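You operate a simulated robot arm through the tools that you are given. There is no shell and no other tool. Be economical: measure what you need, move in short steps, check, and stop when the job is done.

The job below is to be done with a simulated two-armed robot. You get a single attempt, and the scene is never put back.

TASK
Refill pan No. 72 to its line from the tipping tub.
Fine: Roll the trolley up and brake it before tipping; afterwards lift the pawl, lower the tub and engage the pawl again. Where these are worked on the way, their far stop is far enough and under half their travel is too little: safety pawl, tipping tub.

The check looks at the end state, three seconds after you hand in, the way a careful person would. Anything else that was tipped, shoved, dropped, spilled or broken makes it a failure.

THE ROBOT
Two 7-joint arms with fingered hands on one trunk, on a base that drives. Base frame: it is fixed to the floor where the robot stands at the start and does not move with it; the origin is under the middle of the robot, x ahead of it, y to its left, z up. Readings come in m, rad, newtons and seconds.
The left shoulder is at the start at [0.07, 0.171, 1.436], the right one opposite. With the tool pointing down near the work surface each hand reaches from about 0.1 to 0.76 m from the robot's upright axis, wherever it stands, measured 20 degrees to its own side. Places, roughly: chute gate lever [0.5, -0.7, 1.2]; number seventy-two latch [0.1, -0.8, 0.5]; number seventy-two pan [0.3, -1, 0.5]; number seventy-two stop pin [0.2, -0.7, 0.4]; safety pawl [0.8, -0.5, 0.9]; tipping tub [0.8, -0.8, 1]; tub trolley [0.9, -0.7, 0.3]; tub trolley brake [0.9, -0.4, 0.6]. Payload 5 kg a hand.
Tool frame (each hand has its own): the origin (TCP) lies between the finger pads and is the grasp point; the fingertips stand 0.043 m ahead of it; z points along the fingers, y is the line along which they close. The gripper opens to 0.144 m. The gripper's body begins 0.05 m behind the TCP. The gripper is a hand of 5 fingers: y runs from the thumb to the fingers, the wrist lies at [-0.021, -0.124, -0.221] in the tool frame, and closing takes about 1.5 s.
Orientation is that of the tool frame in the base frame, as a unit quaternion [x, y, z, w]. With the fingers straight down and the wrist toward the robot, the tool's x, y and z point along [0, 1, 0], [1, 0, 0] and [0, 0, -1] of the base frame.

THE INTERFACE
- The arms move only by the tool jog_arm. It takes "left_commands", "right_commands" or both (then of equal length, played together; a hand with none holds still); each is a list of rows, each a list of 7 numbers: the shift along the tool's x, y, z in units of 25 mm (1.0 is 25 mm), then the turn, a rotation vector about the tool's x, y, z in units of 5 degrees (1.0 is 5 degrees), then the finger opening in m, from 0 to 0.144. In form: [[dx, dy, dz, ax, ay, az, jaw], ...]. A call has 1 to 8 rows; each row shifts and turns the commanded pose from where the row before left it, along the tool's axes as they then stand. A call with a number of a shift or a turn outside -1 to 1 is refused whole. Each row takes 0.2 s and may step no farther than 0.05 m and 0.15 rad from the row before; otherwise, or with a gripper value out of range, the whole call is refused. Where a pose cannot be reached the arm comes as near as it can. A force on the tool above 90 N (or 10 N above the force at the start of the call, whichever is more), or a blocked arm, ends the call early, and 0.2 s more pass. The fingers move at their own pace (about 0.045 m/s each) and stop on an object; they squeeze with about 25 N. The grip force told is the motor's: it shows also when the fingers shut on nothing. Time passes only in rows, and 0.2 s behind the last, so rows that do not move let the fingers close. The reply holds the time, the measured pose of the TCP, the force on the tool along the base axes, the opening and the grip force, in the units named above and with some noise, with the torque about the TCP (base axes, N m) and any sound that the robot's microphone picked up.
- Cameras (640 x 400 px; columns grow to the right, rows downward): "scene" is now at [0.1048, -0.0618, 1.6692]; the picture's right is [-0.73, -0.68, 0.00], its down [-0.37, 0.40, -0.84] and it looks along [0.57, -0.61, -0.55] (base axes); focal length 214 px, centre (320, 200). "left" rides on the left gripper at [-0.086, -0.109, -0.168] in its tool frame; the picture's right is [-0.80, -0.28, 0.53], its down [0.54, -0.73, 0.42] and it looks along [0.27, 0.63, 0.73] (tool axes); focal length 275 px, centre (320, 200). "right" rides on the right gripper at [0.086, -0.109, -0.167] in its tool frame; the picture's right is [-0.80, 0.28, -0.53], its down [-0.54, -0.73, 0.42] and it looks along [-0.27, 0.63, 0.73] (tool axes); focal length 275 px, centre (320, 200). There is no depth. A picture from a camera that has moved, and an enlarged one, comes with that camera's place and axes in the base frame and with its lens. The place of the scene camera against the robot may be out by one fixed shift of up to 0.012 m in any direction.
- capture(camera): a new picture of that camera. The clock stands still meanwhile.
- slide_trunk(by): slides the trunk up (or, below 0, down) by that many m; the arms and the scene camera ride with it, the base frame stays. It gives what a move gives, with no picture.
- steer(legs): drives the robot by 1 to 6 legs, each [ahead, left, turn to the left] in m, m and rad, along the robot's own axes; the way and the turn of a leg run together, so that a leg with both is an arc; at most 1.5 m and 3.142 rad a leg. The arms and the cameras ride along, it lands a little off, and it stops where it bumps. It gives what a move gives.
- set_grasp(shape, hand): the hand has 5 fingers and takes this shape, open, in about a second: jaw (thumb against the fingers, like two jaws); tri (thumb and two fingers); tip (a fingertip pinch); poke (one finger out to press); point (the index stretched); flat (the hand flat); cup (the hand cupped); fist (a fist). The gripper value then closes the fingers along that shape, each until it touches; the sizes above hold for jaw. It gives what a move gives, with no picture.
- head_to(pan, tilt): turns the head with the scene camera to pan (to the left, within 1.501 rad either way) and tilt (down, from -0.506 to 1.204), counted from straight ahead of the robot. It gives what a move gives.
- inspect(camera, box): a new picture of the part [left, top, right, bottom] of that camera's present view, enlarged. The clock stands still meanwhile.
- close_job(): hands the job in; it is judged then, once.

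Work in short steps. Places have to be worked out from the pictures, the camera data and where the tool is seen: move nearer, look again, correct. Check each grasp and each placing, and mend what went wrong. You have 120 turns and 92 pictures in all, those below and enlarged ones among them. Open the grippers and draw the arms clear of the work before you hand the job in, unless the task says otherwise; then end with one line.

The tools are called after "Emit:" by a JSON object that holds its "op" and its "data". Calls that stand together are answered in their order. jog_arm: Moves the arms, as the interface text tells. Its arguments: {"type":"object","properties":{"left_commands":{"type":"array"},"right_commands":{"type":"array"}},"required":[]} The other tools are called the same way: slide_trunk (by) slides the trunk up or down; set_grasp (shape, hand) gives the hand a shape; steer (legs) drives the base; head_to (pan, tilt) turns the head that bears the scene camera; capture (camera) takes a picture; inspect (camera, box) takes an enlarged picture of a part of a camera's view; close_job () hands the job in.

At the start:

```text
clock: 0.0
left_tool_pos: [0.5967, -0.081, 1.5944]
left_ee_rot: [0.706, 0.708, 0.0, -0.001]
left_contact_force: [0.5, 0.4, 0.6]
left_wrist_torque: [0.0, 0.03, 0.01]
left_finger_gap: 0.1437
left_grasp_force: 0.0
left_shape: jaw
right_tool_pos: [0.3879, -0.5331, 1.5985]
right_ee_rot: [0.707, 0.707, 0.0, 0.0]
right_contact_force: [0.6, -0.4, -0.3]
right_wrist_torque: [-0.01, -0.04, 0.0]
right_finger_gap: 0.1438
right_grasp_force: 0.1
right_shape: jaw
trunk travel left (down, up): [-0.534, 0.406]
robot x, y, heading: [0.0037, 0.0017, -0.002]
head pan, tilt: [-0.824, 0.581]
```

scene: 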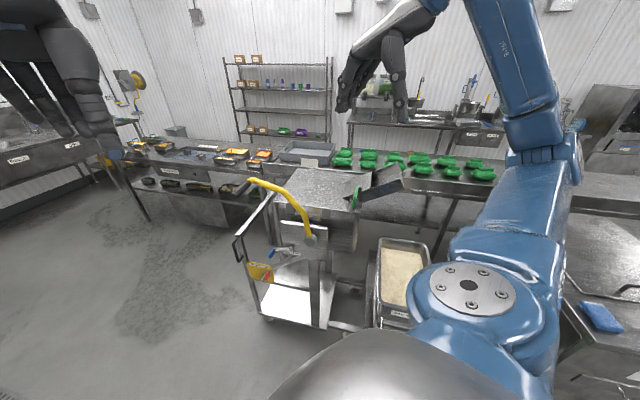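
right: 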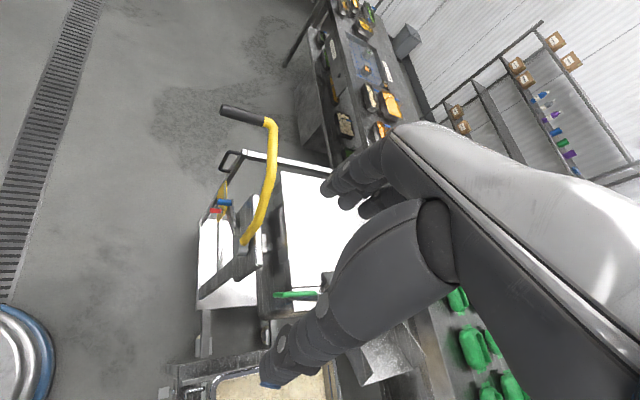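
left: 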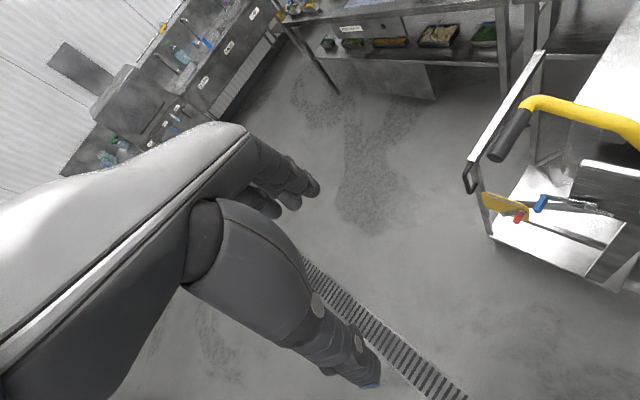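

The trolley with tub, a yellow lever and a pan are visible low in the scene picture. I enlarge the work area to see the parts.

Emit:
{"op": "inspect", "data": {"camera": "scene", "box": [220, 140, 440, 340]}}

Emit:
{"op": "inspect", "data": {"camera": "right", "box": [150, 80, 400, 400]}}

Emit:
{"op": "inspect", "data": {"camera": "left", "box": [440, 60, 640, 300]}}

```text
2.00 times, centred on (330, 240) of scene
camera zoom: at [0.1048, -0.0618, 1.6692], right [-0.73, -0.68, 0.0], down [-0.37, 0.4, -0.84], along [0.57, -0.61, -0.55], focal length 429 px, centre (300, 120)
```

zoom: 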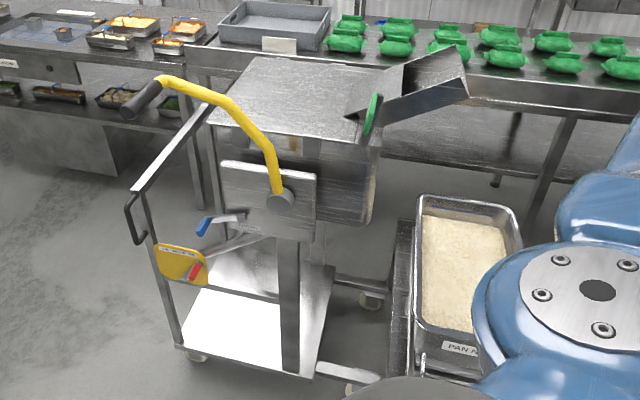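

```text
1.25 times, centred on (275, 240) of right
camera zoom: at [0.2795, -0.4465, 1.7646], right [0.28, -0.8, 0.53], down [-0.73, -0.54, -0.42], along [0.63, -0.27, -0.73], focal length 344 px, centre (376, 150)
```

zoom: 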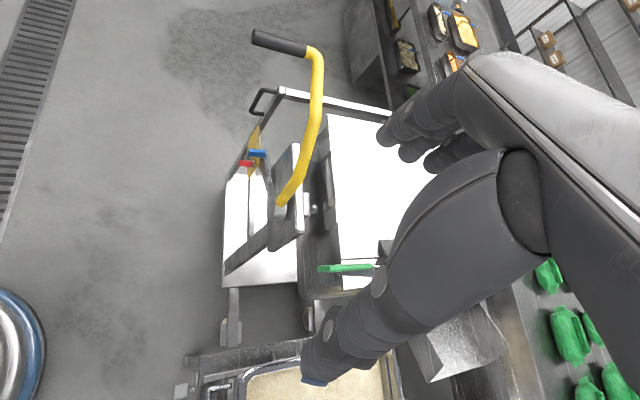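

```text
1.67 times, centred on (540, 180) of left
camera zoom: at [0.4881, -0.1676, 1.7637], right [-0.28, -0.8, -0.53], down [-0.73, 0.54, -0.42], along [0.63, 0.27, -0.73], focal length 459 px, centre (-47, 233)
```

zoom: 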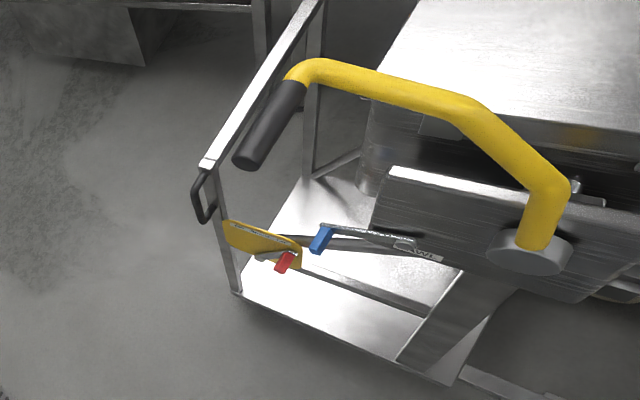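

The grip of the yellow lever is near (0.81,-0.37,1.26), the pawl knob near (0.81,-0.45,0.85), the brake near (0.85,-0.43,0.66) and the push handle near (1.03,-0.36,0.78), so the worked face looks toward +y. I turn the robot to face -y, with the arms held high.

Emit:
{"op": "steer", "data": {"legs": [[0, 0, -1.57], [-0.1, 0.6, 0]]}}

Emit:
{"op": "head_to", "data": {"pan": 0, "tilt": 0.75}}

Emit:
{"op": "capture", "data": {"camera": "scene"}}

Emit:
{"op": "capture", "data": {"camera": "right"}}

```text
clock: 7.3
left_tool_pos: [0.5199, -0.4973, 1.5951]
left_ee_rot: [1.0, -0.002, 0.0, -0.001]
left_contact_force: [-0.9, 0.6, -0.1]
left_wrist_torque: [0.02, -0.01, -0.02]
left_finger_gap: 0.1435
left_grasp_force: 0.2
left_shape: jaw
right_tool_pos: [0.07, -0.2865, 1.5977]
right_ee_rot: [1.0, -0.003, 0.001, 0.0]
right_contact_force: [-0.4, 0.0, -0.2]
right_wrist_torque: [-0.01, -0.03, 0.0]
right_finger_gap: 0.1433
right_grasp_force: 0.1
right_shape: jaw
trunk travel left (down, up): [-0.534, 0.406]
robot x, y, heading: [0.6074, 0.0984, -1.576]
head pan, tilt: [-0.824, 0.581]
```

```text
clock: 8.4
left_tool_pos: [0.5213, -0.4981, 1.5958]
left_ee_rot: [1.0, -0.002, 0.0, 0.0]
left_contact_force: [-0.4, -0.4, 0.6]
left_wrist_torque: [0.0, -0.04, 0.03]
left_finger_gap: 0.1436
left_grasp_force: 0.0
left_shape: jaw
right_tool_pos: [0.0726, -0.288, 1.5983]
right_ee_rot: [1.0, -0.004, 0.001, 0.0]
right_contact_force: [0.3, -0.3, 0.2]
right_wrist_torque: [0.02, 0.0, -0.01]
right_finger_gap: 0.1435
right_grasp_force: 0.0
right_shape: jaw
trunk travel left (down, up): [-0.534, 0.406]
robot x, y, heading: [0.6058, 0.0972, -1.574]
head pan, tilt: [0.0, 0.75]
```

```text
85 pictures are left
camera scene: at [0.5991, -0.0319, 1.6545], right [-1.0, 0.01, 0.0], down [0.01, 0.68, -0.73], along [0.0, -0.73, -0.68], focal length 214 px, centre (320, 200)
```

scene: 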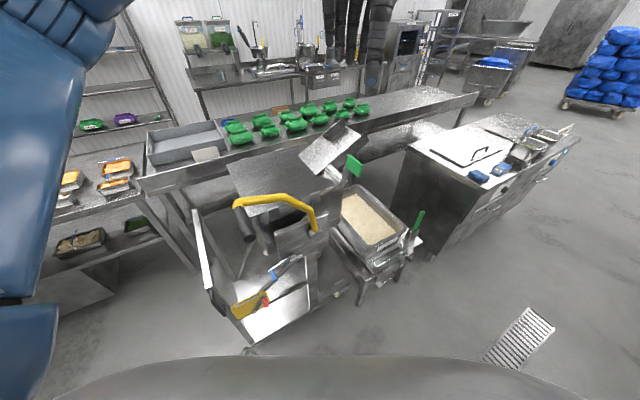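

```text
84 pictures are left
camera right: at [0.1588, -0.1789, 1.7645], right [-0.8, -0.28, 0.53], down [-0.54, 0.73, -0.42], along [-0.27, -0.62, -0.73], focal length 275 px, centre (320, 200)
```

right: 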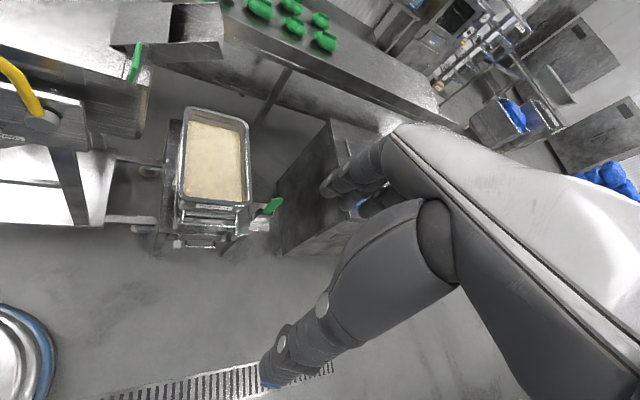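

Now the whole assembly is in view. I enlarge the pan and the trolley to read details.

Emit:
{"op": "inspect", "data": {"camera": "right", "box": [80, 60, 300, 280]}}

Emit:
{"op": "inspect", "data": {"camera": "scene", "box": [180, 110, 440, 350]}}

Emit:
{"op": "inspect", "data": {"camera": "scene", "box": [300, 150, 440, 290]}}

Emit:
{"op": "capture", "data": {"camera": "left"}}

```text
1.82 times, centred on (190, 170) of right
camera zoom: at [0.1588, -0.1789, 1.7645], right [-0.8, -0.28, 0.53], down [-0.54, 0.73, -0.42], along [-0.27, -0.62, -0.73], focal length 500 px, centre (556, 254)
```

zoom: 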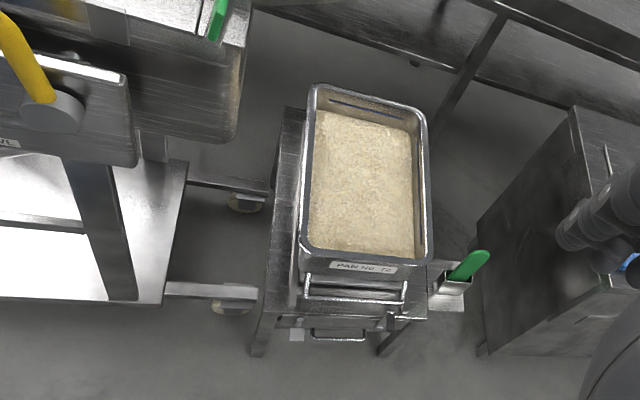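

```text
1.67 times, centred on (310, 230) of scene
camera zoom: at [0.5991, -0.0319, 1.6545], right [-1.0, 0.01, 0.0], down [0.01, 0.68, -0.73], along [0.0, -0.73, -0.68], focal length 358 px, centre (337, 150)
```

zoom: 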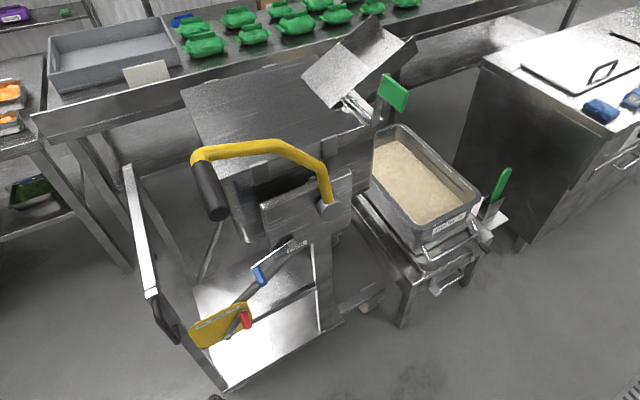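

```text
2.86 times, centred on (370, 220) of scene
camera zoom: at [0.5991, -0.0319, 1.6545], right [-1.0, 0.01, 0.0], down [0.01, 0.68, -0.73], along [0.0, -0.73, -0.68], focal length 613 px, centre (177, 143)
```

zoom: 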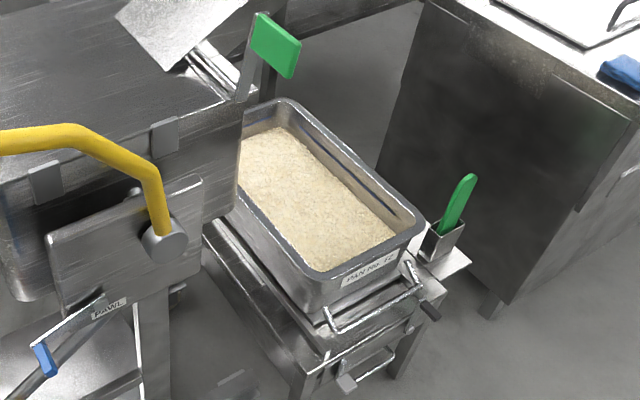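

```text
80 pictures are left
camera left: at [0.4361, -0.3892, 1.7635], right [-0.8, 0.29, -0.53], down [0.55, 0.72, -0.42], along [0.26, -0.63, -0.73], focal length 275 px, centre (320, 200)
```

left: 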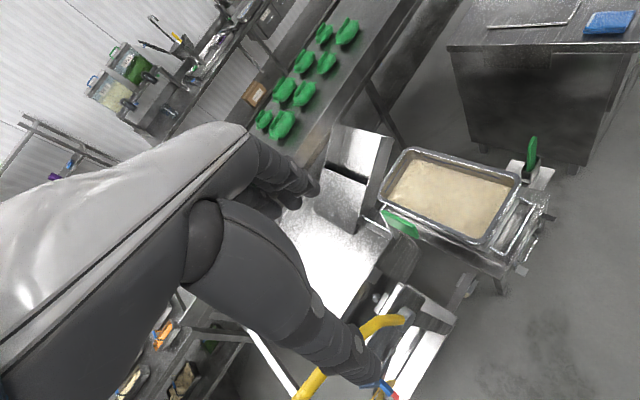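

I look closely at the brake, pawl and lever from the scene camera.

Emit:
{"op": "inspect", "data": {"camera": "scene", "box": [225, 240, 325, 330]}}

Emit:
{"op": "inspect", "data": {"camera": "scene", "box": [225, 140, 375, 260]}}

```text
4.44 times, centred on (275, 285) of scene
camera zoom: at [0.5991, -0.0319, 1.6545], right [-1.0, 0.01, 0.0], down [0.01, 0.68, -0.73], along [0.0, -0.73, -0.68], focal length 953 px, centre (520, -178)
```

zoom: 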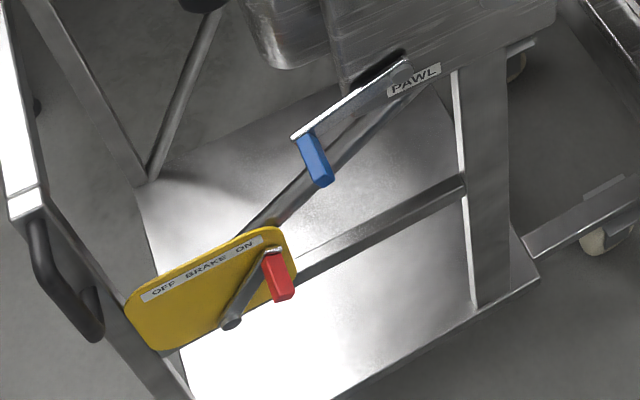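

```text
3.33 times, centred on (300, 200) of scene
camera zoom: at [0.5991, -0.0319, 1.6545], right [-1.0, 0.01, 0.0], down [0.01, 0.68, -0.73], along [0.0, -0.73, -0.68], focal length 715 px, centre (387, 200)
```

zoom: 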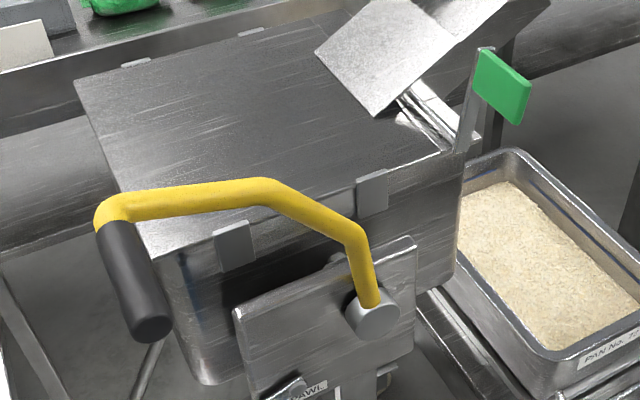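

The brake lever points to ON now, so it must go to OFF before rolling. I shape the left hand to poke and bring it back in front of the trolley's face.

Emit:
{"op": "set_grasp", "data": {"hand": "left", "shape": "poke"}}

Emit:
{"op": "jog_arm", "data": {"left_commands": [[1, -1, 0, 0, 0, 0, 0.144], [1, -1, 0, 0, 0, 0, 0.144], [1, -1, 0, 0, 0, 0, 0.144], [1, -1, 0, 0, 0, 0, 0.144], [1, -1, 0, 0, 0, 0, 0.144], [1, -1, 0, 0, 0, 0, 0.144], [1, -1, 0, 0, 0, 0, 0.144], [1, -1, 0, 0, 0, 0, 0.144]]}}

Emit:
{"op": "jog_arm", "data": {"left_commands": [[0, 0, 0, -1, 0, 0, 0.144], [0, 0, 0, -1, 0, 0, 0.144], [0, 0, 0, -1, 0, 0, 0.144], [0, 0, 0, -1, 0, 0, 0.144], [0, 0, 0, -1, 0, 0, 0.144], [0, 0, 0, -1, 0, 0, 0.144], [0, 0, 0, -1, 0, 0, 0.144], [0, 0, 0, -1, 0, 0, 0.144]]}}

Emit:
{"op": "capture", "data": {"camera": "left"}}

Emit:
{"op": "capture", "data": {"camera": "scene"}}

```text
clock: 9.3
left_tool_pos: [0.5223, -0.4978, 1.5947]
left_ee_rot: [1.0, -0.002, 0.0, 0.0]
left_contact_force: [-0.2, 0.2, -0.8]
left_wrist_torque: [-0.01, -0.03, 0.01]
left_finger_gap: 0.0
left_grasp_force: 0.0
left_shape: poke
right_tool_pos: [0.0716, -0.2876, 1.5983]
right_ee_rot: [1.0, -0.003, 0.001, 0.0]
right_contact_force: [0.0, 0.4, 0.1]
right_wrist_torque: [0.01, -0.03, -0.02]
right_finger_gap: 0.1438
right_grasp_force: 0.0
right_shape: jaw
trunk travel left (down, up): [-0.534, 0.406]
robot x, y, heading: [0.6047, 0.0974, -1.578]
head pan, tilt: [0.0, 0.75]
```

```text
clock: 11.2
left_tool_pos: [0.7243, -0.2969, 1.5965]
left_ee_rot: [1.0, -0.002, -0.001, 0.0]
left_contact_force: [1.0, 0.4, -0.2]
left_wrist_torque: [-0.05, 0.03, 0.01]
left_finger_gap: 0.0
left_grasp_force: 0.0
left_shape: poke
right_tool_pos: [0.0747, -0.2836, 1.6]
right_ee_rot: [1.0, -0.003, -0.001, 0.001]
right_contact_force: [-0.4, 1.3, 0.4]
right_wrist_torque: [-0.04, 0.03, -0.01]
right_finger_gap: 0.1438
right_grasp_force: 0.1
right_shape: jaw
trunk travel left (down, up): [-0.534, 0.406]
robot x, y, heading: [0.6029, 0.0961, -1.579]
head pan, tilt: [0.0, 0.75]
```

```text
clock: 12.9
left_tool_pos: [0.6994, -0.3164, 1.648]
left_ee_rot: [0.94, -0.003, -0.001, 0.341]
left_contact_force: [-1.4, 0.8, -0.4]
left_wrist_torque: [-0.02, 0.01, -0.03]
left_finger_gap: 0.0
left_grasp_force: 0.0
left_shape: poke
left hand out of reach, approached as far as the arm can: row 6, 7, 8
right_tool_pos: [0.0715, -0.2848, 1.5984]
right_ee_rot: [1.0, -0.004, 0.001, 0.001]
right_contact_force: [0.4, -1.0, 0.2]
right_wrist_torque: [-0.08, 0.03, 0.05]
right_finger_gap: 0.1436
right_grasp_force: 0.0
right_shape: jaw
trunk travel left (down, up): [-0.534, 0.406]
robot x, y, heading: [0.6048, 0.096, -1.575]
head pan, tilt: [0.0, 0.75]
```

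```text
77 pictures are left
camera left: at [0.6151, -0.1259, 1.7073], right [-0.8, -0.12, -0.59], down [0.54, 0.28, -0.79], along [0.26, -0.95, -0.16], focal length 275 px, centre (320, 200)
```

left: 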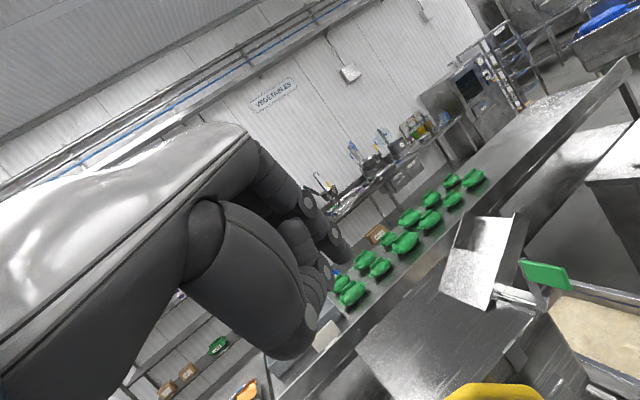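

```text
76 pictures are left
camera scene: at [0.5993, -0.0311, 1.6546], right [-1.0, 0.01, 0.0], down [0.0, 0.68, -0.73], along [0.0, -0.73, -0.68], focal length 214 px, centre (320, 200)
```

scene: 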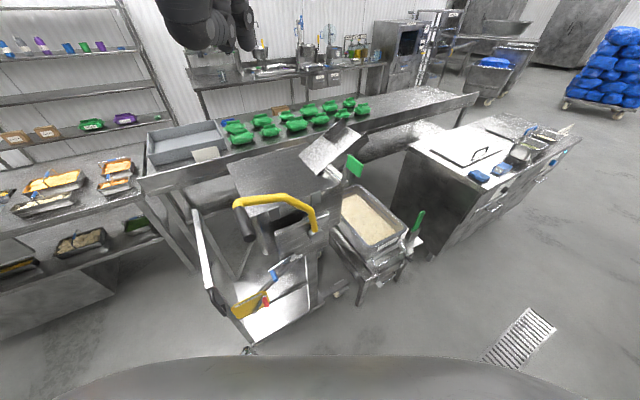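

The hand needs more room, so I back the robot off 0.15 m, shift it 0.1 m left, and lower the trunk to work at brake height.

Emit:
{"op": "steer", "data": {"legs": [[-0.15, 0.1, 0]]}}

Emit:
{"op": "slide_trunk", "data": {"by": -0.4}}

Emit:
{"op": "capture", "data": {"camera": "scene"}}

```text
clock: 14.5
left_tool_pos: [0.7978, -0.1692, 1.6461]
left_ee_rot: [0.941, -0.002, 0.0, 0.338]
left_contact_force: [-0.1, -0.8, -0.1]
left_wrist_torque: [0.03, -0.03, 0.03]
left_finger_gap: 0.0
left_grasp_force: 0.1
left_shape: poke
right_tool_pos: [0.1698, -0.1386, 1.5958]
right_ee_rot: [1.0, -0.003, 0.002, -0.002]
right_contact_force: [-0.6, -1.3, 0.1]
right_wrist_torque: [0.05, -0.05, 0.04]
right_finger_gap: 0.1436
right_grasp_force: 0.1
right_shape: jaw
trunk travel left (down, up): [-0.534, 0.406]
robot x, y, heading: [0.7079, 0.2471, -1.577]
head pan, tilt: [0.0, 0.75]
```

```text
clock: 18.3
left_tool_pos: [0.8, -0.1651, 1.2474]
left_ee_rot: [0.94, -0.001, 0.0, 0.34]
left_contact_force: [0.6, -0.1, 0.3]
left_wrist_torque: [0.03, -0.02, 0.0]
left_finger_gap: 0.0
left_grasp_force: 0.1
left_shape: poke
right_tool_pos: [0.172, -0.1344, 1.1988]
right_ee_rot: [1.0, -0.002, 0.001, 0.0]
right_contact_force: [0.2, 0.0, 0.8]
right_wrist_torque: [0.01, 0.02, 0.01]
right_finger_gap: 0.1437
right_grasp_force: 0.1
right_shape: jaw
trunk travel left (down, up): [-0.134, 0.806]
robot x, y, heading: [0.7033, 0.2482, -1.576]
head pan, tilt: [0.0, 0.75]
```

```text
75 pictures are left
camera scene: at [0.6993, 0.1215, 1.2546], right [-1.0, 0.01, 0.0], down [0.0, 0.68, -0.73], along [0.0, -0.73, -0.68], focal length 214 px, centre (320, 200)
```

scene: 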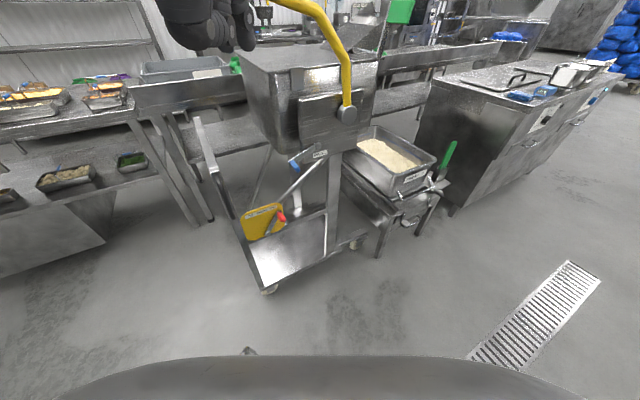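

I take enlargements from this new height to locate the knobs.

Emit:
{"op": "inspect", "data": {"camera": "scene", "box": [180, 100, 400, 300]}}

Emit:
{"op": "inspect", "data": {"camera": "scene", "box": [220, 140, 340, 260]}}

Emit:
{"op": "inspect", "data": {"camera": "scene", "box": [340, 120, 470, 250]}}

```text
2.00 times, centred on (290, 200) of scene
camera zoom: at [0.6993, 0.1215, 1.2546], right [-1.0, 0.01, 0.0], down [0.0, 0.68, -0.73], along [0.0, -0.73, -0.68], focal length 429 px, centre (380, 200)
```

zoom: 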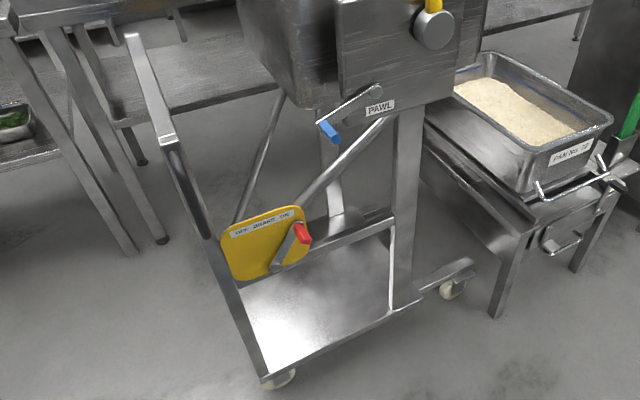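

```text
3.33 times, centred on (280, 200) of scene
camera zoom: at [0.6993, 0.1215, 1.2546], right [-1.0, 0.01, 0.0], down [0.0, 0.68, -0.73], along [0.0, -0.73, -0.68], focal length 715 px, centre (453, 200)
```

zoom: 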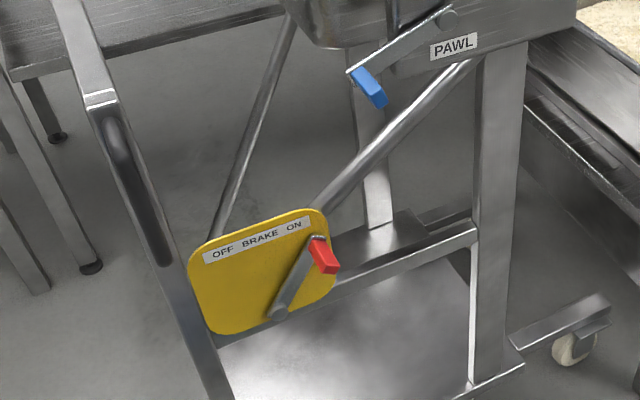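

```text
3.08 times, centred on (405, 185) of scene
camera zoom: at [0.6993, 0.1215, 1.2546], right [-1.0, 0.01, 0.0], down [0.0, 0.68, -0.73], along [0.0, -0.73, -0.68], focal length 660 px, centre (58, 246)
```

zoom: 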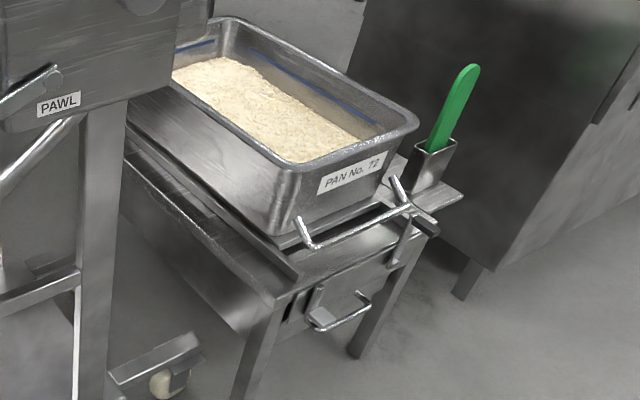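

Brake knob tip is near (0.84,-0.405,0.66) with its pivot near (0.913,0.574), so OFF lies toward +x. I check the poke finger's shape in the hand camera.

Emit:
{"op": "inspect", "data": {"camera": "left", "box": [160, 100, 420, 400]}}

Emit:
{"op": "inspect", "data": {"camera": "scene", "box": [130, 0, 290, 70]}}

```text
1.33 times, centred on (290, 250) of left
camera zoom: at [0.7152, 0.0264, 1.3072], right [-0.8, -0.12, -0.59], down [0.54, 0.28, -0.79], along [0.26, -0.95, -0.16], focal length 367 px, centre (360, 133)
```

zoom: 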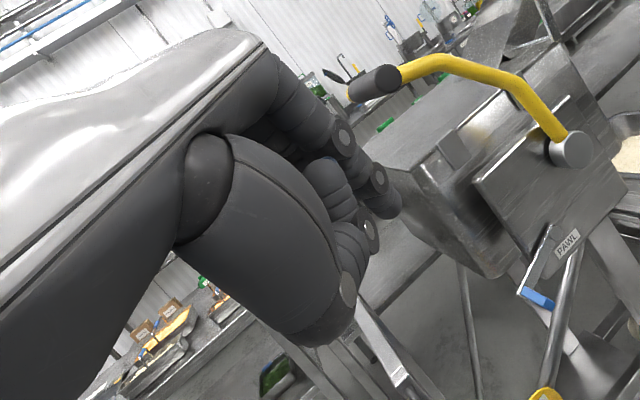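

```text
4.00 times, centred on (210, 35) of scene
camera zoom: at [0.6993, 0.1215, 1.2546], right [-1.0, 0.01, 0.0], down [0.0, 0.68, -0.73], along [0.0, -0.73, -0.68], focal length 858 px, centre (760, 860)
```

zoom: 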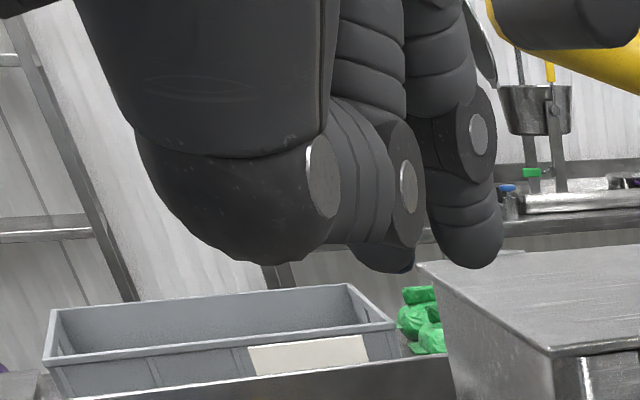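

The poke finger barely leads the knuckles, so I try the "point" shape for a longer finger.

Emit:
{"op": "set_grasp", "data": {"hand": "left", "shape": "point"}}

Emit:
{"op": "inspect", "data": {"camera": "left", "box": [160, 100, 420, 400]}}

```text
clock: 19.2
left_tool_pos: [0.8011, -0.1639, 1.2476]
left_ee_rot: [0.94, -0.002, 0.0, 0.341]
left_contact_force: [0.7, -0.5, -0.1]
left_wrist_torque: [-0.02, -0.03, 0.02]
left_finger_gap: 0.0
left_grasp_force: 0.0
left_shape: point
right_tool_pos: [0.1725, -0.134, 1.1977]
right_ee_rot: [1.0, -0.003, 0.001, 0.0]
right_contact_force: [0.0, 0.3, -0.4]
right_wrist_torque: [-0.02, -0.01, -0.04]
right_finger_gap: 0.1439
right_grasp_force: 0.1
right_shape: jaw
trunk travel left (down, up): [-0.134, 0.806]
robot x, y, heading: [0.705, 0.2519, -1.575]
head pan, tilt: [0.0, 0.75]
```

```text
1.33 times, centred on (290, 250) of left
camera zoom: at [0.7151, 0.0263, 1.3071], right [-0.8, -0.12, -0.59], down [0.54, 0.28, -0.79], along [0.26, -0.95, -0.16], focal length 367 px, centre (360, 133)
```

zoom: 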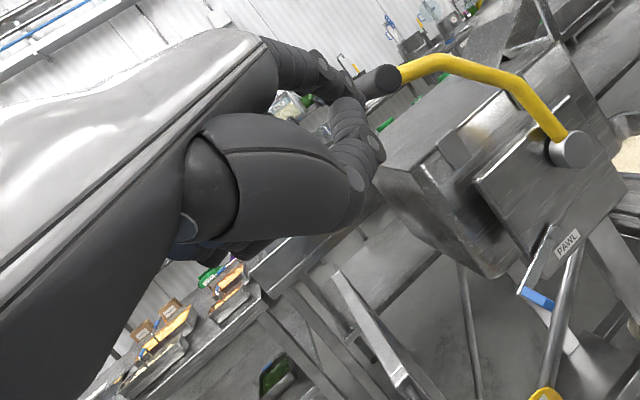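

I switch to the jaw shape, whose TCP is well known, and turn the left hand so the fingers point at the trolley's face and close sideways.

Emit:
{"op": "set_grasp", "data": {"hand": "left", "shape": "jaw"}}

Emit:
{"op": "jog_arm", "data": {"left_commands": [[0, 0, 0, -0.459, 0.459, 0.985, 0.1], [0, 0, 0, -0.459, 0.459, 0.985, 0.1], [0, 0, 0, -0.459, 0.459, 0.985, 0.1], [0, 0, 0, -0.459, 0.459, 0.985, 0.1], [0, 0, 0, -0.459, 0.459, 0.985, 0.1], [0, 0, 0, -0.459, 0.459, 0.985, 0.1], [0, 0, 0, -0.459, 0.459, 0.985, 0.1], [0, 0, 0, -0.459, 0.459, 0.985, 0.1]]}}

Emit:
{"op": "jog_arm", "data": {"left_commands": [[0, 0, 0, -0.459, 0.459, 0.985, 0.1], [0, 0, 0, -0.459, 0.459, 0.985, 0.1], [0, 0, 0, -0.459, 0.459, 0.985, 0.1], [0, 0, 0, -0.459, 0.459, 0.985, 0.1], [0, 0, 0, -0.459, 0.459, 0.985, 0.1], [0, 0, 0, -0.459, 0.459, 0.985, 0.1], [0, 0, 0, -0.459, 0.459, 0.985, 0.1], [0, 0, 0, -0.459, 0.459, 0.985, 0.1]]}}

```text
clock: 20.1
left_tool_pos: [0.7997, -0.1662, 1.247]
left_ee_rot: [0.94, -0.001, -0.001, 0.34]
left_contact_force: [-0.3, 0.1, -0.1]
left_wrist_torque: [0.0, -0.03, 0.01]
left_finger_gap: 0.1439
left_grasp_force: 0.1
left_shape: jaw
right_tool_pos: [0.1723, -0.1342, 1.1975]
right_ee_rot: [1.0, -0.003, 0.001, 0.0]
right_contact_force: [-0.6, -0.3, 1.9]
right_wrist_torque: [-0.01, -0.02, 0.01]
right_finger_gap: 0.1435
right_grasp_force: 0.1
right_shape: jaw
trunk travel left (down, up): [-0.134, 0.806]
robot x, y, heading: [0.7053, 0.2477, -1.578]
head pan, tilt: [0.0, 0.75]
```

```text
clock: 21.9
left_tool_pos: [0.7762, -0.184, 1.3006]
left_ee_rot: [0.809, -0.264, 0.259, 0.458]
left_contact_force: [1.1, -0.1, -0.4]
left_wrist_torque: [0.01, -0.02, -0.01]
left_finger_gap: 0.1005
left_grasp_force: 0.1
left_shape: jaw
left hand out of reach, approached as far as the arm can: row 1, 2, 3, 4, 5, 6, 7, 8
right_tool_pos: [0.1723, -0.1341, 1.198]
right_ee_rot: [1.0, -0.002, 0.001, 0.0]
right_contact_force: [-0.6, 1.2, -0.6]
right_wrist_torque: [0.01, 0.01, 0.0]
right_finger_gap: 0.1435
right_grasp_force: 0.0
right_shape: jaw
trunk travel left (down, up): [-0.134, 0.806]
robot x, y, heading: [0.7076, 0.2533, -1.575]
head pan, tilt: [0.0, 0.75]
```

```text
clock: 23.7
left_tool_pos: [0.7684, -0.1928, 1.3212]
left_ee_rot: [0.541, -0.48, 0.476, 0.5]
left_contact_force: [0.0, 0.7, 0.3]
left_wrist_torque: [-0.01, 0.0, -0.01]
left_finger_gap: 0.1005
left_grasp_force: 0.0
left_shape: jaw
left hand out of reach, approached as far as the arm can: row 1, 2, 3, 4, 6
right_tool_pos: [0.172, -0.1331, 1.1986]
right_ee_rot: [1.0, -0.003, 0.001, 0.0]
right_contact_force: [0.7, 0.3, -0.1]
right_wrist_torque: [0.0, -0.01, 0.02]
right_finger_gap: 0.1437
right_grasp_force: 0.0
right_shape: jaw
trunk travel left (down, up): [-0.134, 0.806]
robot x, y, heading: [0.7089, 0.2486, -1.578]
head pan, tilt: [0.0, 0.75]
```

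The hand now points at the face nearly as wanted. I lower the hand in front of the trolley toward brake height.

Emit:
{"op": "slide_trunk", "data": {"by": -0.13}}

Emit:
{"op": "jog_arm", "data": {"left_commands": [[-1, -0.4, 0, -0.459, 0.459, 0.985, 0.1], [-1, -0.4, 0, 0, 0, 0, 0.1], [-1, -0.4, 0, 0, 0, 0, 0.1], [-1, -0.4, 0, 0, 0, 0, 0.1], [-1, -0.4, 0, 0, 0, 0, 0.1], [-1, -0.4, 0, 0, 0, 0, 0.1], [-1, -0.4, 0, 0, 0, 0, 0.1], [-1, -0.4, 0, 0, 0, 0, 0.1]]}}

Emit:
{"op": "jog_arm", "data": {"left_commands": [[-1, 0, 0, 0, 0, 0, 0.1], [-1, 0, 0, 0, 0, 0, 0.1], [-1, 0, 0, 0, 0, 0, 0.1], [-1, 0, 0, 0, 0, 0, 0.1], [-1, 0, 0, 0, 0, 0, 0.1], [-1, 0, 0, 0, 0, 0, 0.1], [-1, 0, 0, 0, 0, 0, 0.1], [-1, 0, 0, 0, 0, 0, 0.1]]}}

Emit:
{"op": "capture", "data": {"camera": "left"}}

```text
clock: 25.3
left_tool_pos: [0.768, -0.1924, 1.1916]
left_ee_rot: [0.541, -0.481, 0.476, 0.5]
left_contact_force: [-0.5, -0.7, -0.3]
left_wrist_torque: [-0.01, 0.01, -0.01]
left_finger_gap: 0.1003
left_grasp_force: 0.0
left_shape: jaw
right_tool_pos: [0.1725, -0.1342, 1.0678]
right_ee_rot: [1.0, -0.002, -0.001, 0.0]
right_contact_force: [-0.4, 1.0, -0.5]
right_wrist_torque: [-0.03, 0.01, 0.01]
right_finger_gap: 0.1435
right_grasp_force: 0.1
right_shape: jaw
trunk travel left (down, up): [-0.004, 0.936]
robot x, y, heading: [0.7034, 0.2518, -1.575]
head pan, tilt: [0.0, 0.75]
```

```text
clock: 27.1
left_tool_pos: [0.8294, -0.2884, 1.1285]
left_ee_rot: [-0.501, 0.504, -0.496, -0.499]
left_contact_force: [0.2, -0.1, -0.9]
left_wrist_torque: [0.0, -0.01, 0.0]
left_finger_gap: 0.1003
left_grasp_force: 0.1
left_shape: jaw
left hand out of reach, approached as far as the arm can: row 1, 2, 3, 4, 5, 6, 7, 8
right_tool_pos: [0.1725, -0.1341, 1.0689]
right_ee_rot: [1.0, -0.002, 0.0, 0.0]
right_contact_force: [0.5, -0.3, 0.2]
right_wrist_torque: [0.0, 0.02, -0.01]
right_finger_gap: 0.1435
right_grasp_force: 0.0
right_shape: jaw
trunk travel left (down, up): [-0.004, 0.936]
robot x, y, heading: [0.7049, 0.2548, -1.575]
head pan, tilt: [0.0, 0.75]
```

```text
clock: 28.9
left_tool_pos: [0.8289, -0.3738, 0.9843]
left_ee_rot: [-0.501, 0.503, -0.497, -0.5]
left_contact_force: [0.5, 0.2, 0.4]
left_wrist_torque: [0.0, -0.03, -0.03]
left_finger_gap: 0.1002
left_grasp_force: 0.1
left_shape: jaw
left hand out of reach, approached as far as the arm can: row 1, 2, 3, 4, 5, 6, 7, 8
right_tool_pos: [0.1722, -0.1334, 1.068]
right_ee_rot: [1.0, -0.002, 0.001, 0.0]
right_contact_force: [0.1, -0.9, 0.3]
right_wrist_torque: [0.01, -0.02, -0.02]
right_finger_gap: 0.1433
right_grasp_force: 0.1
right_shape: jaw
trunk travel left (down, up): [-0.004, 0.936]
robot x, y, heading: [0.7087, 0.2503, -1.576]
head pan, tilt: [0.0, 0.75]
```

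```text
68 pictures are left
camera left: at [0.9373, -0.2069, 0.8996], right [0.28, -0.53, -0.8], down [0.72, -0.43, 0.54], along [-0.63, -0.73, 0.26], focal length 275 px, centre (320, 200)
```

left: 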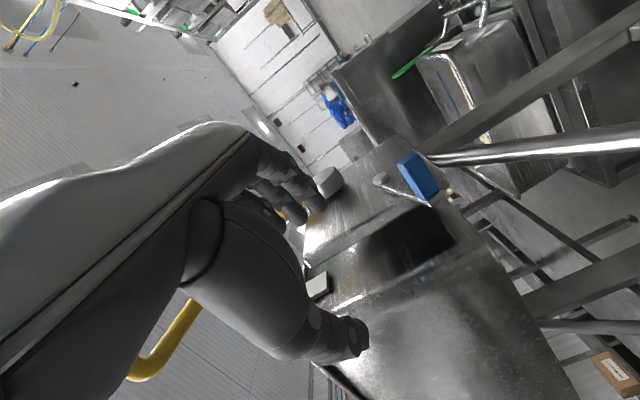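

The arm is too folded here and drifts forward; I back the robot off 0.17 m so the arm can work more stretched.

Emit:
{"op": "steer", "data": {"legs": [[-0.17, 0, 0]]}}

Emit:
{"op": "jog_arm", "data": {"left_commands": [[-1, 0, 0, 0, 0, 0, 0.1], [-1, 0, 0, 0, 0, 0, 0.1], [-1, 0, 0, 0, 0, 0, 0.1], [-1, 0, 0, 0, 0, 0, 0.1], [-1, 0, 0, 0, 0, 0, 0.1], [-1, 0, 0, 0, 0, 0, 0.1], [-1, 0, 0, 0, 0, 0, 0.1], [-1, 0, 0, 0, 0, 0, 0.1]]}}

```text
clock: 30.4
left_tool_pos: [0.8282, -0.2021, 0.9848]
left_ee_rot: [-0.499, 0.504, -0.496, -0.5]
left_contact_force: [-0.2, 0.4, -0.4]
left_wrist_torque: [0.03, 0.0, -0.02]
left_finger_gap: 0.1
left_grasp_force: 0.1
left_shape: jaw
right_tool_pos: [0.1727, 0.0422, 1.0687]
right_ee_rot: [1.0, -0.004, 0.001, 0.001]
right_contact_force: [-0.2, 1.0, 0.1]
right_wrist_torque: [-0.1, -0.02, -0.01]
right_finger_gap: 0.1441
right_grasp_force: 0.1
right_shape: jaw
trunk travel left (down, up): [-0.004, 0.936]
robot x, y, heading: [0.7073, 0.4268, -1.581]
head pan, tilt: [0.0, 0.75]
```

```text
clock: 32.1
left_tool_pos: [0.8265, -0.2147, 0.7848]
left_ee_rot: [-0.5, 0.503, -0.497, -0.499]
left_contact_force: [-0.7, -0.4, -0.3]
left_wrist_torque: [0.02, 0.01, -0.02]
left_finger_gap: 0.1004
left_grasp_force: 0.0
left_shape: jaw
left hand out of reach, approached as far as the arm can: row 1, 2, 4
right_tool_pos: [0.171, 0.04, 1.0694]
right_ee_rot: [1.0, -0.004, 0.0, 0.0]
right_contact_force: [-0.6, -0.4, -1.0]
right_wrist_torque: [0.0, 0.01, -0.02]
right_finger_gap: 0.1436
right_grasp_force: 0.0
right_shape: jaw
trunk travel left (down, up): [-0.004, 0.936]
robot x, y, heading: [0.7061, 0.4236, -1.579]
head pan, tilt: [0.0, 0.75]
```

That works. I go down to z≈0.66 and look.

Emit:
{"op": "jog_arm", "data": {"left_commands": [[-1, -0.15, 0, 0, 0, 0, 0.1], [-1, -0.15, 0, 0, 0, 0, 0.1], [-1, -0.15, 0, 0, 0, 0, 0.1], [-1, -0.15, 0, 0, 0, 0, 0.1], [-1, -0.15, 0, 0, 0, 0, 0.1], [0, 0, 0, 0, 0, 0, 0.1]]}}

Emit:
{"op": "capture", "data": {"camera": "left"}}

Emit:
{"op": "capture", "data": {"camera": "scene"}}

```text
clock: 33.5
left_tool_pos: [0.8462, -0.2152, 0.6602]
left_ee_rot: [-0.5, 0.505, -0.496, -0.5]
left_contact_force: [-0.4, 0.7, -0.1]
left_wrist_torque: [-0.02, -0.01, 0.01]
left_finger_gap: 0.1002
left_grasp_force: 0.0
left_shape: jaw
right_tool_pos: [0.1714, 0.0412, 1.0684]
right_ee_rot: [1.0, -0.004, 0.001, 0.0]
right_contact_force: [0.0, 0.2, 0.4]
right_wrist_torque: [-0.02, 0.03, 0.02]
right_finger_gap: 0.1438
right_grasp_force: 0.0
right_shape: jaw
trunk travel left (down, up): [-0.004, 0.936]
robot x, y, heading: [0.7089, 0.4234, -1.579]
head pan, tilt: [0.0, 0.75]
```

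```text
67 pictures are left
camera left: at [0.9563, -0.0479, 0.5762], right [0.28, -0.53, -0.8], down [0.72, -0.43, 0.54], along [-0.63, -0.73, 0.26], focal length 275 px, centre (320, 200)
```

left: 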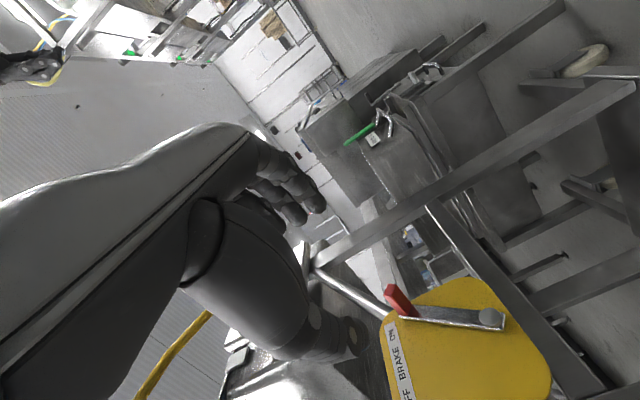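

```text
66 pictures are left
camera scene: at [0.7001, 0.2939, 1.1246], right [-1.0, 0.01, 0.0], down [0.01, 0.68, -0.73], along [-0.01, -0.73, -0.68], focal length 214 px, centre (320, 200)
```

scene: 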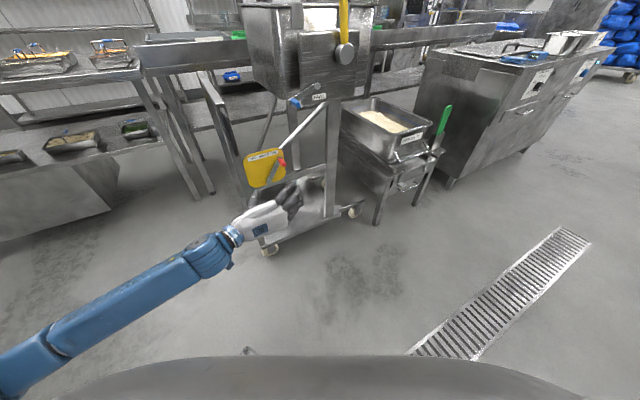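

The left camera confirms the knob at (0.85,-0.405..-0.45,0.656). I straddle it with the open jaw.

Emit:
{"op": "jog_arm", "data": {"left_commands": [[0, 0, 1, 0, 0, 0, 0.1], [0, 0, 1, 0, 0, 0, 0.1], [0, 0, 1, 0, 0, 0, 0.1], [0, 0, 1, 0, 0, 0, 0.1], [0, 0, 1, 0, 0, 0, 0.1], [0, 0, 1, 0, 0, 0, 0.1], [0, 0, 0.7, 0, 0, 0, 0.1], [0, 0, 0, 0, 0, 0, 0.1]]}}

Emit:
{"op": "capture", "data": {"camera": "left"}}

Emit:
{"op": "inspect", "data": {"camera": "scene", "box": [200, 120, 340, 250]}}

```text
clock: 35.4
left_tool_pos: [0.8452, -0.3831, 0.6598]
left_ee_rot: [-0.5, 0.505, -0.495, -0.5]
left_contact_force: [-0.4, -0.7, 0.4]
left_wrist_torque: [-0.01, 0.01, -0.03]
left_finger_gap: 0.1003
left_grasp_force: 0.1
left_shape: jaw
right_tool_pos: [0.1733, 0.0409, 1.0675]
right_ee_rot: [1.0, -0.004, 0.001, 0.0]
right_contact_force: [0.4, -0.7, -0.1]
right_wrist_torque: [-0.03, -0.04, -0.03]
right_finger_gap: 0.1434
right_grasp_force: 0.0
right_shape: jaw
trunk travel left (down, up): [-0.004, 0.936]
robot x, y, heading: [0.7082, 0.4263, -1.579]
head pan, tilt: [0.0, 0.75]
```

```text
65 pictures are left
camera left: at [0.9553, -0.2154, 0.5755], right [0.28, -0.53, -0.8], down [0.72, -0.43, 0.54], along [-0.63, -0.73, 0.26], focal length 275 px, centre (320, 200)
```

left: 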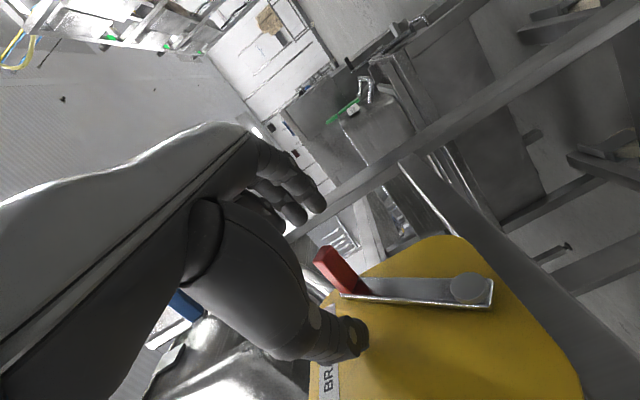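

```text
3.08 times, centred on (270, 185) of scene
camera zoom: at [0.7002, 0.2939, 1.1246], right [-1.0, 0.01, 0.0], down [0.01, 0.68, -0.73], along [-0.01, -0.73, -0.68], focal length 660 px, centre (474, 246)
```

zoom: 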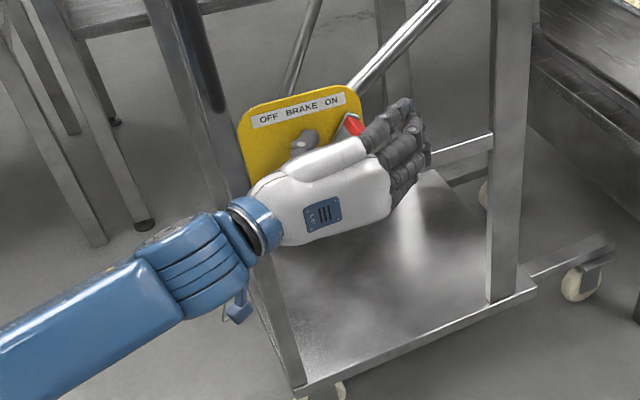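

The knob sits between thumb and fingers. I close to a loose cage, then carry the knob along its arc toward OFF.

Emit:
{"op": "jog_arm", "data": {"left_commands": [[0, 0, 0, 0, 0, 0, 0.03], [0, 0, 0, 0, 0, 0, 0.03], [0, 0, 0, 0, 0, 0, 0.03], [0, 0, 0, 0, 0, 0, 0.03], [0, 0, 0, 0, 0, 0, 0.03], [0, 0, 0, 0, 0, 0, 0.03]]}}

Emit:
{"op": "jog_arm", "data": {"left_commands": [[0.3, -0.6, 0, 0, 0, 0, 0.03], [0.3, -0.6, 0, 0, 0, 0, 0.03], [0.1, -0.65, 0, 0, 0, 0, 0.03], [0.1, -0.65, 0, 0, 0, 0, 0.03], [-0.1, -0.65, 0, 0, 0, 0, 0.03], [-0.1, -0.65, 0, 0, 0, 0, 0.03], [-0.3, -0.6, 0, 0, 0, 0, 0.03], [-0.3, -0.6, 0, 0, 0, 0, 0.03]]}}

Emit:
{"op": "inspect", "data": {"camera": "scene", "box": [200, 120, 340, 250]}}

Emit:
{"op": "capture", "data": {"camera": "left"}}

```text
clock: 36.8
left_tool_pos: [0.8444, -0.3823, 0.6596]
left_ee_rot: [-0.5, 0.504, -0.496, -0.5]
left_contact_force: [0.2, 0.0, 0.0]
left_wrist_torque: [0.03, 0.02, 0.01]
left_finger_gap: 0.0303
left_grasp_force: 0.0
left_shape: jaw
right_tool_pos: [0.1716, 0.04, 1.0678]
right_ee_rot: [1.0, -0.003, 0.0, -0.001]
right_contact_force: [-0.8, -0.5, -0.3]
right_wrist_torque: [0.0, 0.0, 0.01]
right_finger_gap: 0.1436
right_grasp_force: 0.1
right_shape: jaw
trunk travel left (down, up): [-0.004, 0.936]
robot x, y, heading: [0.7067, 0.4226, -1.58]
head pan, tilt: [0.0, 0.75]
```

```text
clock: 38.5
left_tool_pos: [0.9612, -0.3801, 0.6655]
left_ee_rot: [-0.497, 0.505, -0.493, -0.505]
left_contact_force: [-25.2, 29.4, 13.0]
left_wrist_torque: [-0.3, -0.04, 0.68]
left_finger_gap: 0.0258
left_grasp_force: 0.0
left_shape: jaw
right_tool_pos: [0.1686, 0.0452, 1.0685]
right_ee_rot: [1.0, -0.006, 0.001, 0.002]
right_contact_force: [-0.3, 1.1, 0.0]
right_wrist_torque: [-0.03, -0.01, 0.02]
right_finger_gap: 0.1437
right_grasp_force: 0.0
right_shape: jaw
trunk travel left (down, up): [-0.004, 0.936]
robot x, y, heading: [0.7078, 0.4225, -1.58]
head pan, tilt: [0.0, 0.75]
```

```text
3.08 times, centred on (270, 185) of scene
camera zoom: at [0.6974, 0.2974, 1.1252], right [-1.0, 0.01, 0.0], down [0.01, 0.68, -0.73], along [-0.01, -0.73, -0.68], focal length 660 px, centre (474, 246)
```

zoom: 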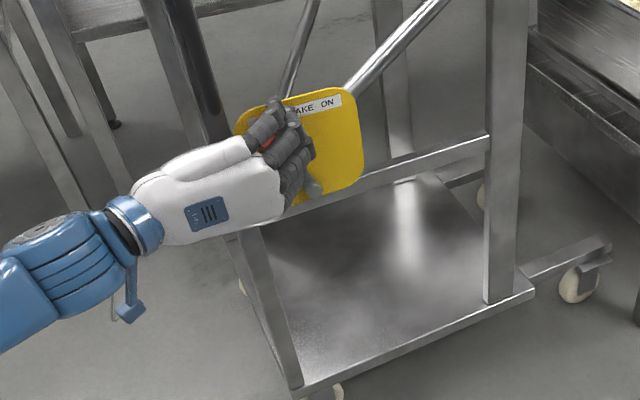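

```text
62 pictures are left
camera left: at [1.0733, -0.2142, 0.5803], right [0.27, -0.54, -0.8], down [0.72, -0.44, 0.54], along [-0.64, -0.72, 0.27], focal length 275 px, centre (320, 200)
```

left: 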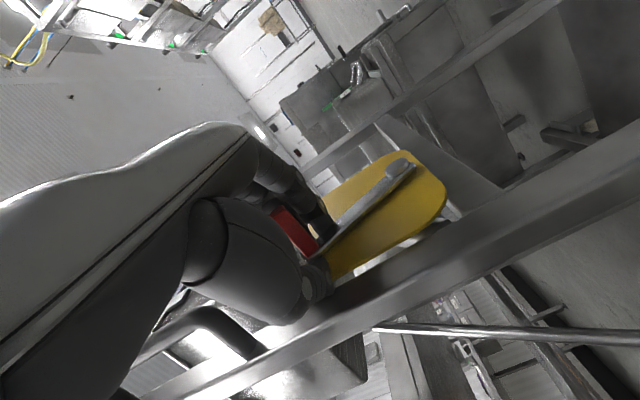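

The lever swung to OFF with a rising reaction as at a stop. I nudge once more to confirm the stop, then open and withdraw.

Emit:
{"op": "jog_arm", "data": {"left_commands": [[-0.3, -0.5, 0, 0, 0, 0, 0.03], [0, 0, 0, 0, 0, 0, 0.03]]}}

Emit:
{"op": "jog_arm", "data": {"left_commands": [[0.3, 0.6, 0, 0, 0, 0, 0.09], [0, 0, 0, 0, 0, 0, 0.09], [0, 0, 0, 0, 0, 0, 0.09], [0, 0, -1, 0, 0, 0, 0.09], [0, 0, -1, 0, 0, 0, 0.09], [0, 0, -1, 0, 0, 0, 0.09], [0, 0, -1, 0, 0, 0, 0.09], [0, 0, -1, 0, 0, 0, 0.09]]}}

Emit:
{"op": "inspect", "data": {"camera": "scene", "box": [170, 60, 400, 270]}}

```text
clock: 39.1
left_tool_pos: [0.9747, -0.376, 0.6611]
left_ee_rot: [0.494, -0.504, 0.495, 0.507]
left_contact_force: [-30.6, 57.6, 24.0]
left_wrist_torque: [-0.73, 0.14, 1.6]
left_finger_gap: 0.0243
left_grasp_force: 0.0
left_shape: jaw
right_tool_pos: [0.1689, 0.0453, 1.0689]
right_ee_rot: [1.0, -0.004, 0.002, 0.003]
right_contact_force: [-0.1, 0.3, 0.2]
right_wrist_torque: [-0.02, -0.01, -0.02]
right_finger_gap: 0.1436
right_grasp_force: 0.0
right_shape: jaw
trunk travel left (down, up): [-0.004, 0.936]
robot x, y, heading: [0.7051, 0.4255, -1.582]
head pan, tilt: [0.0, 0.75]
```

```text
clock: 41.0
left_tool_pos: [0.9684, -0.2578, 0.6609]
left_ee_rot: [-0.501, 0.504, -0.496, -0.499]
left_contact_force: [-1.1, -0.7, 0.3]
left_wrist_torque: [0.0, -0.04, 0.01]
left_finger_gap: 0.0897
left_grasp_force: 0.1
left_shape: jaw
right_tool_pos: [0.1714, 0.042, 1.0686]
right_ee_rot: [1.0, -0.004, 0.001, 0.0]
right_contact_force: [0.2, 0.6, -0.2]
right_wrist_torque: [0.04, -0.01, 0.02]
right_finger_gap: 0.1442
right_grasp_force: 0.1
right_shape: jaw
trunk travel left (down, up): [-0.004, 0.936]
robot x, y, heading: [0.7067, 0.4214, -1.58]
head pan, tilt: [0.0, 0.75]
```

```text
1.90 times, centred on (285, 165) of scene
camera zoom: at [0.7001, 0.2943, 1.1246], right [-1.0, 0.01, 0.0], down [0.01, 0.68, -0.73], along [-0.01, -0.73, -0.68], focal length 408 px, centre (387, 267)
```

zoom: 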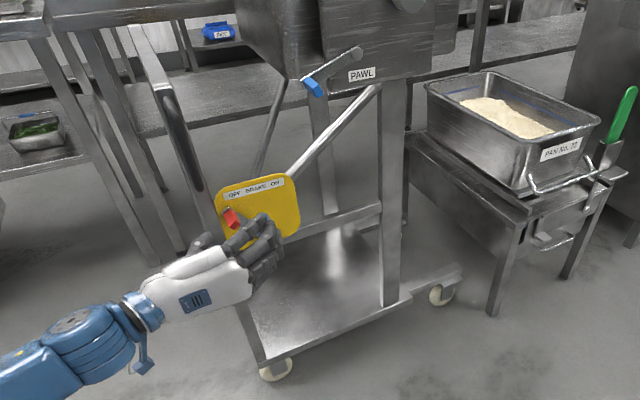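

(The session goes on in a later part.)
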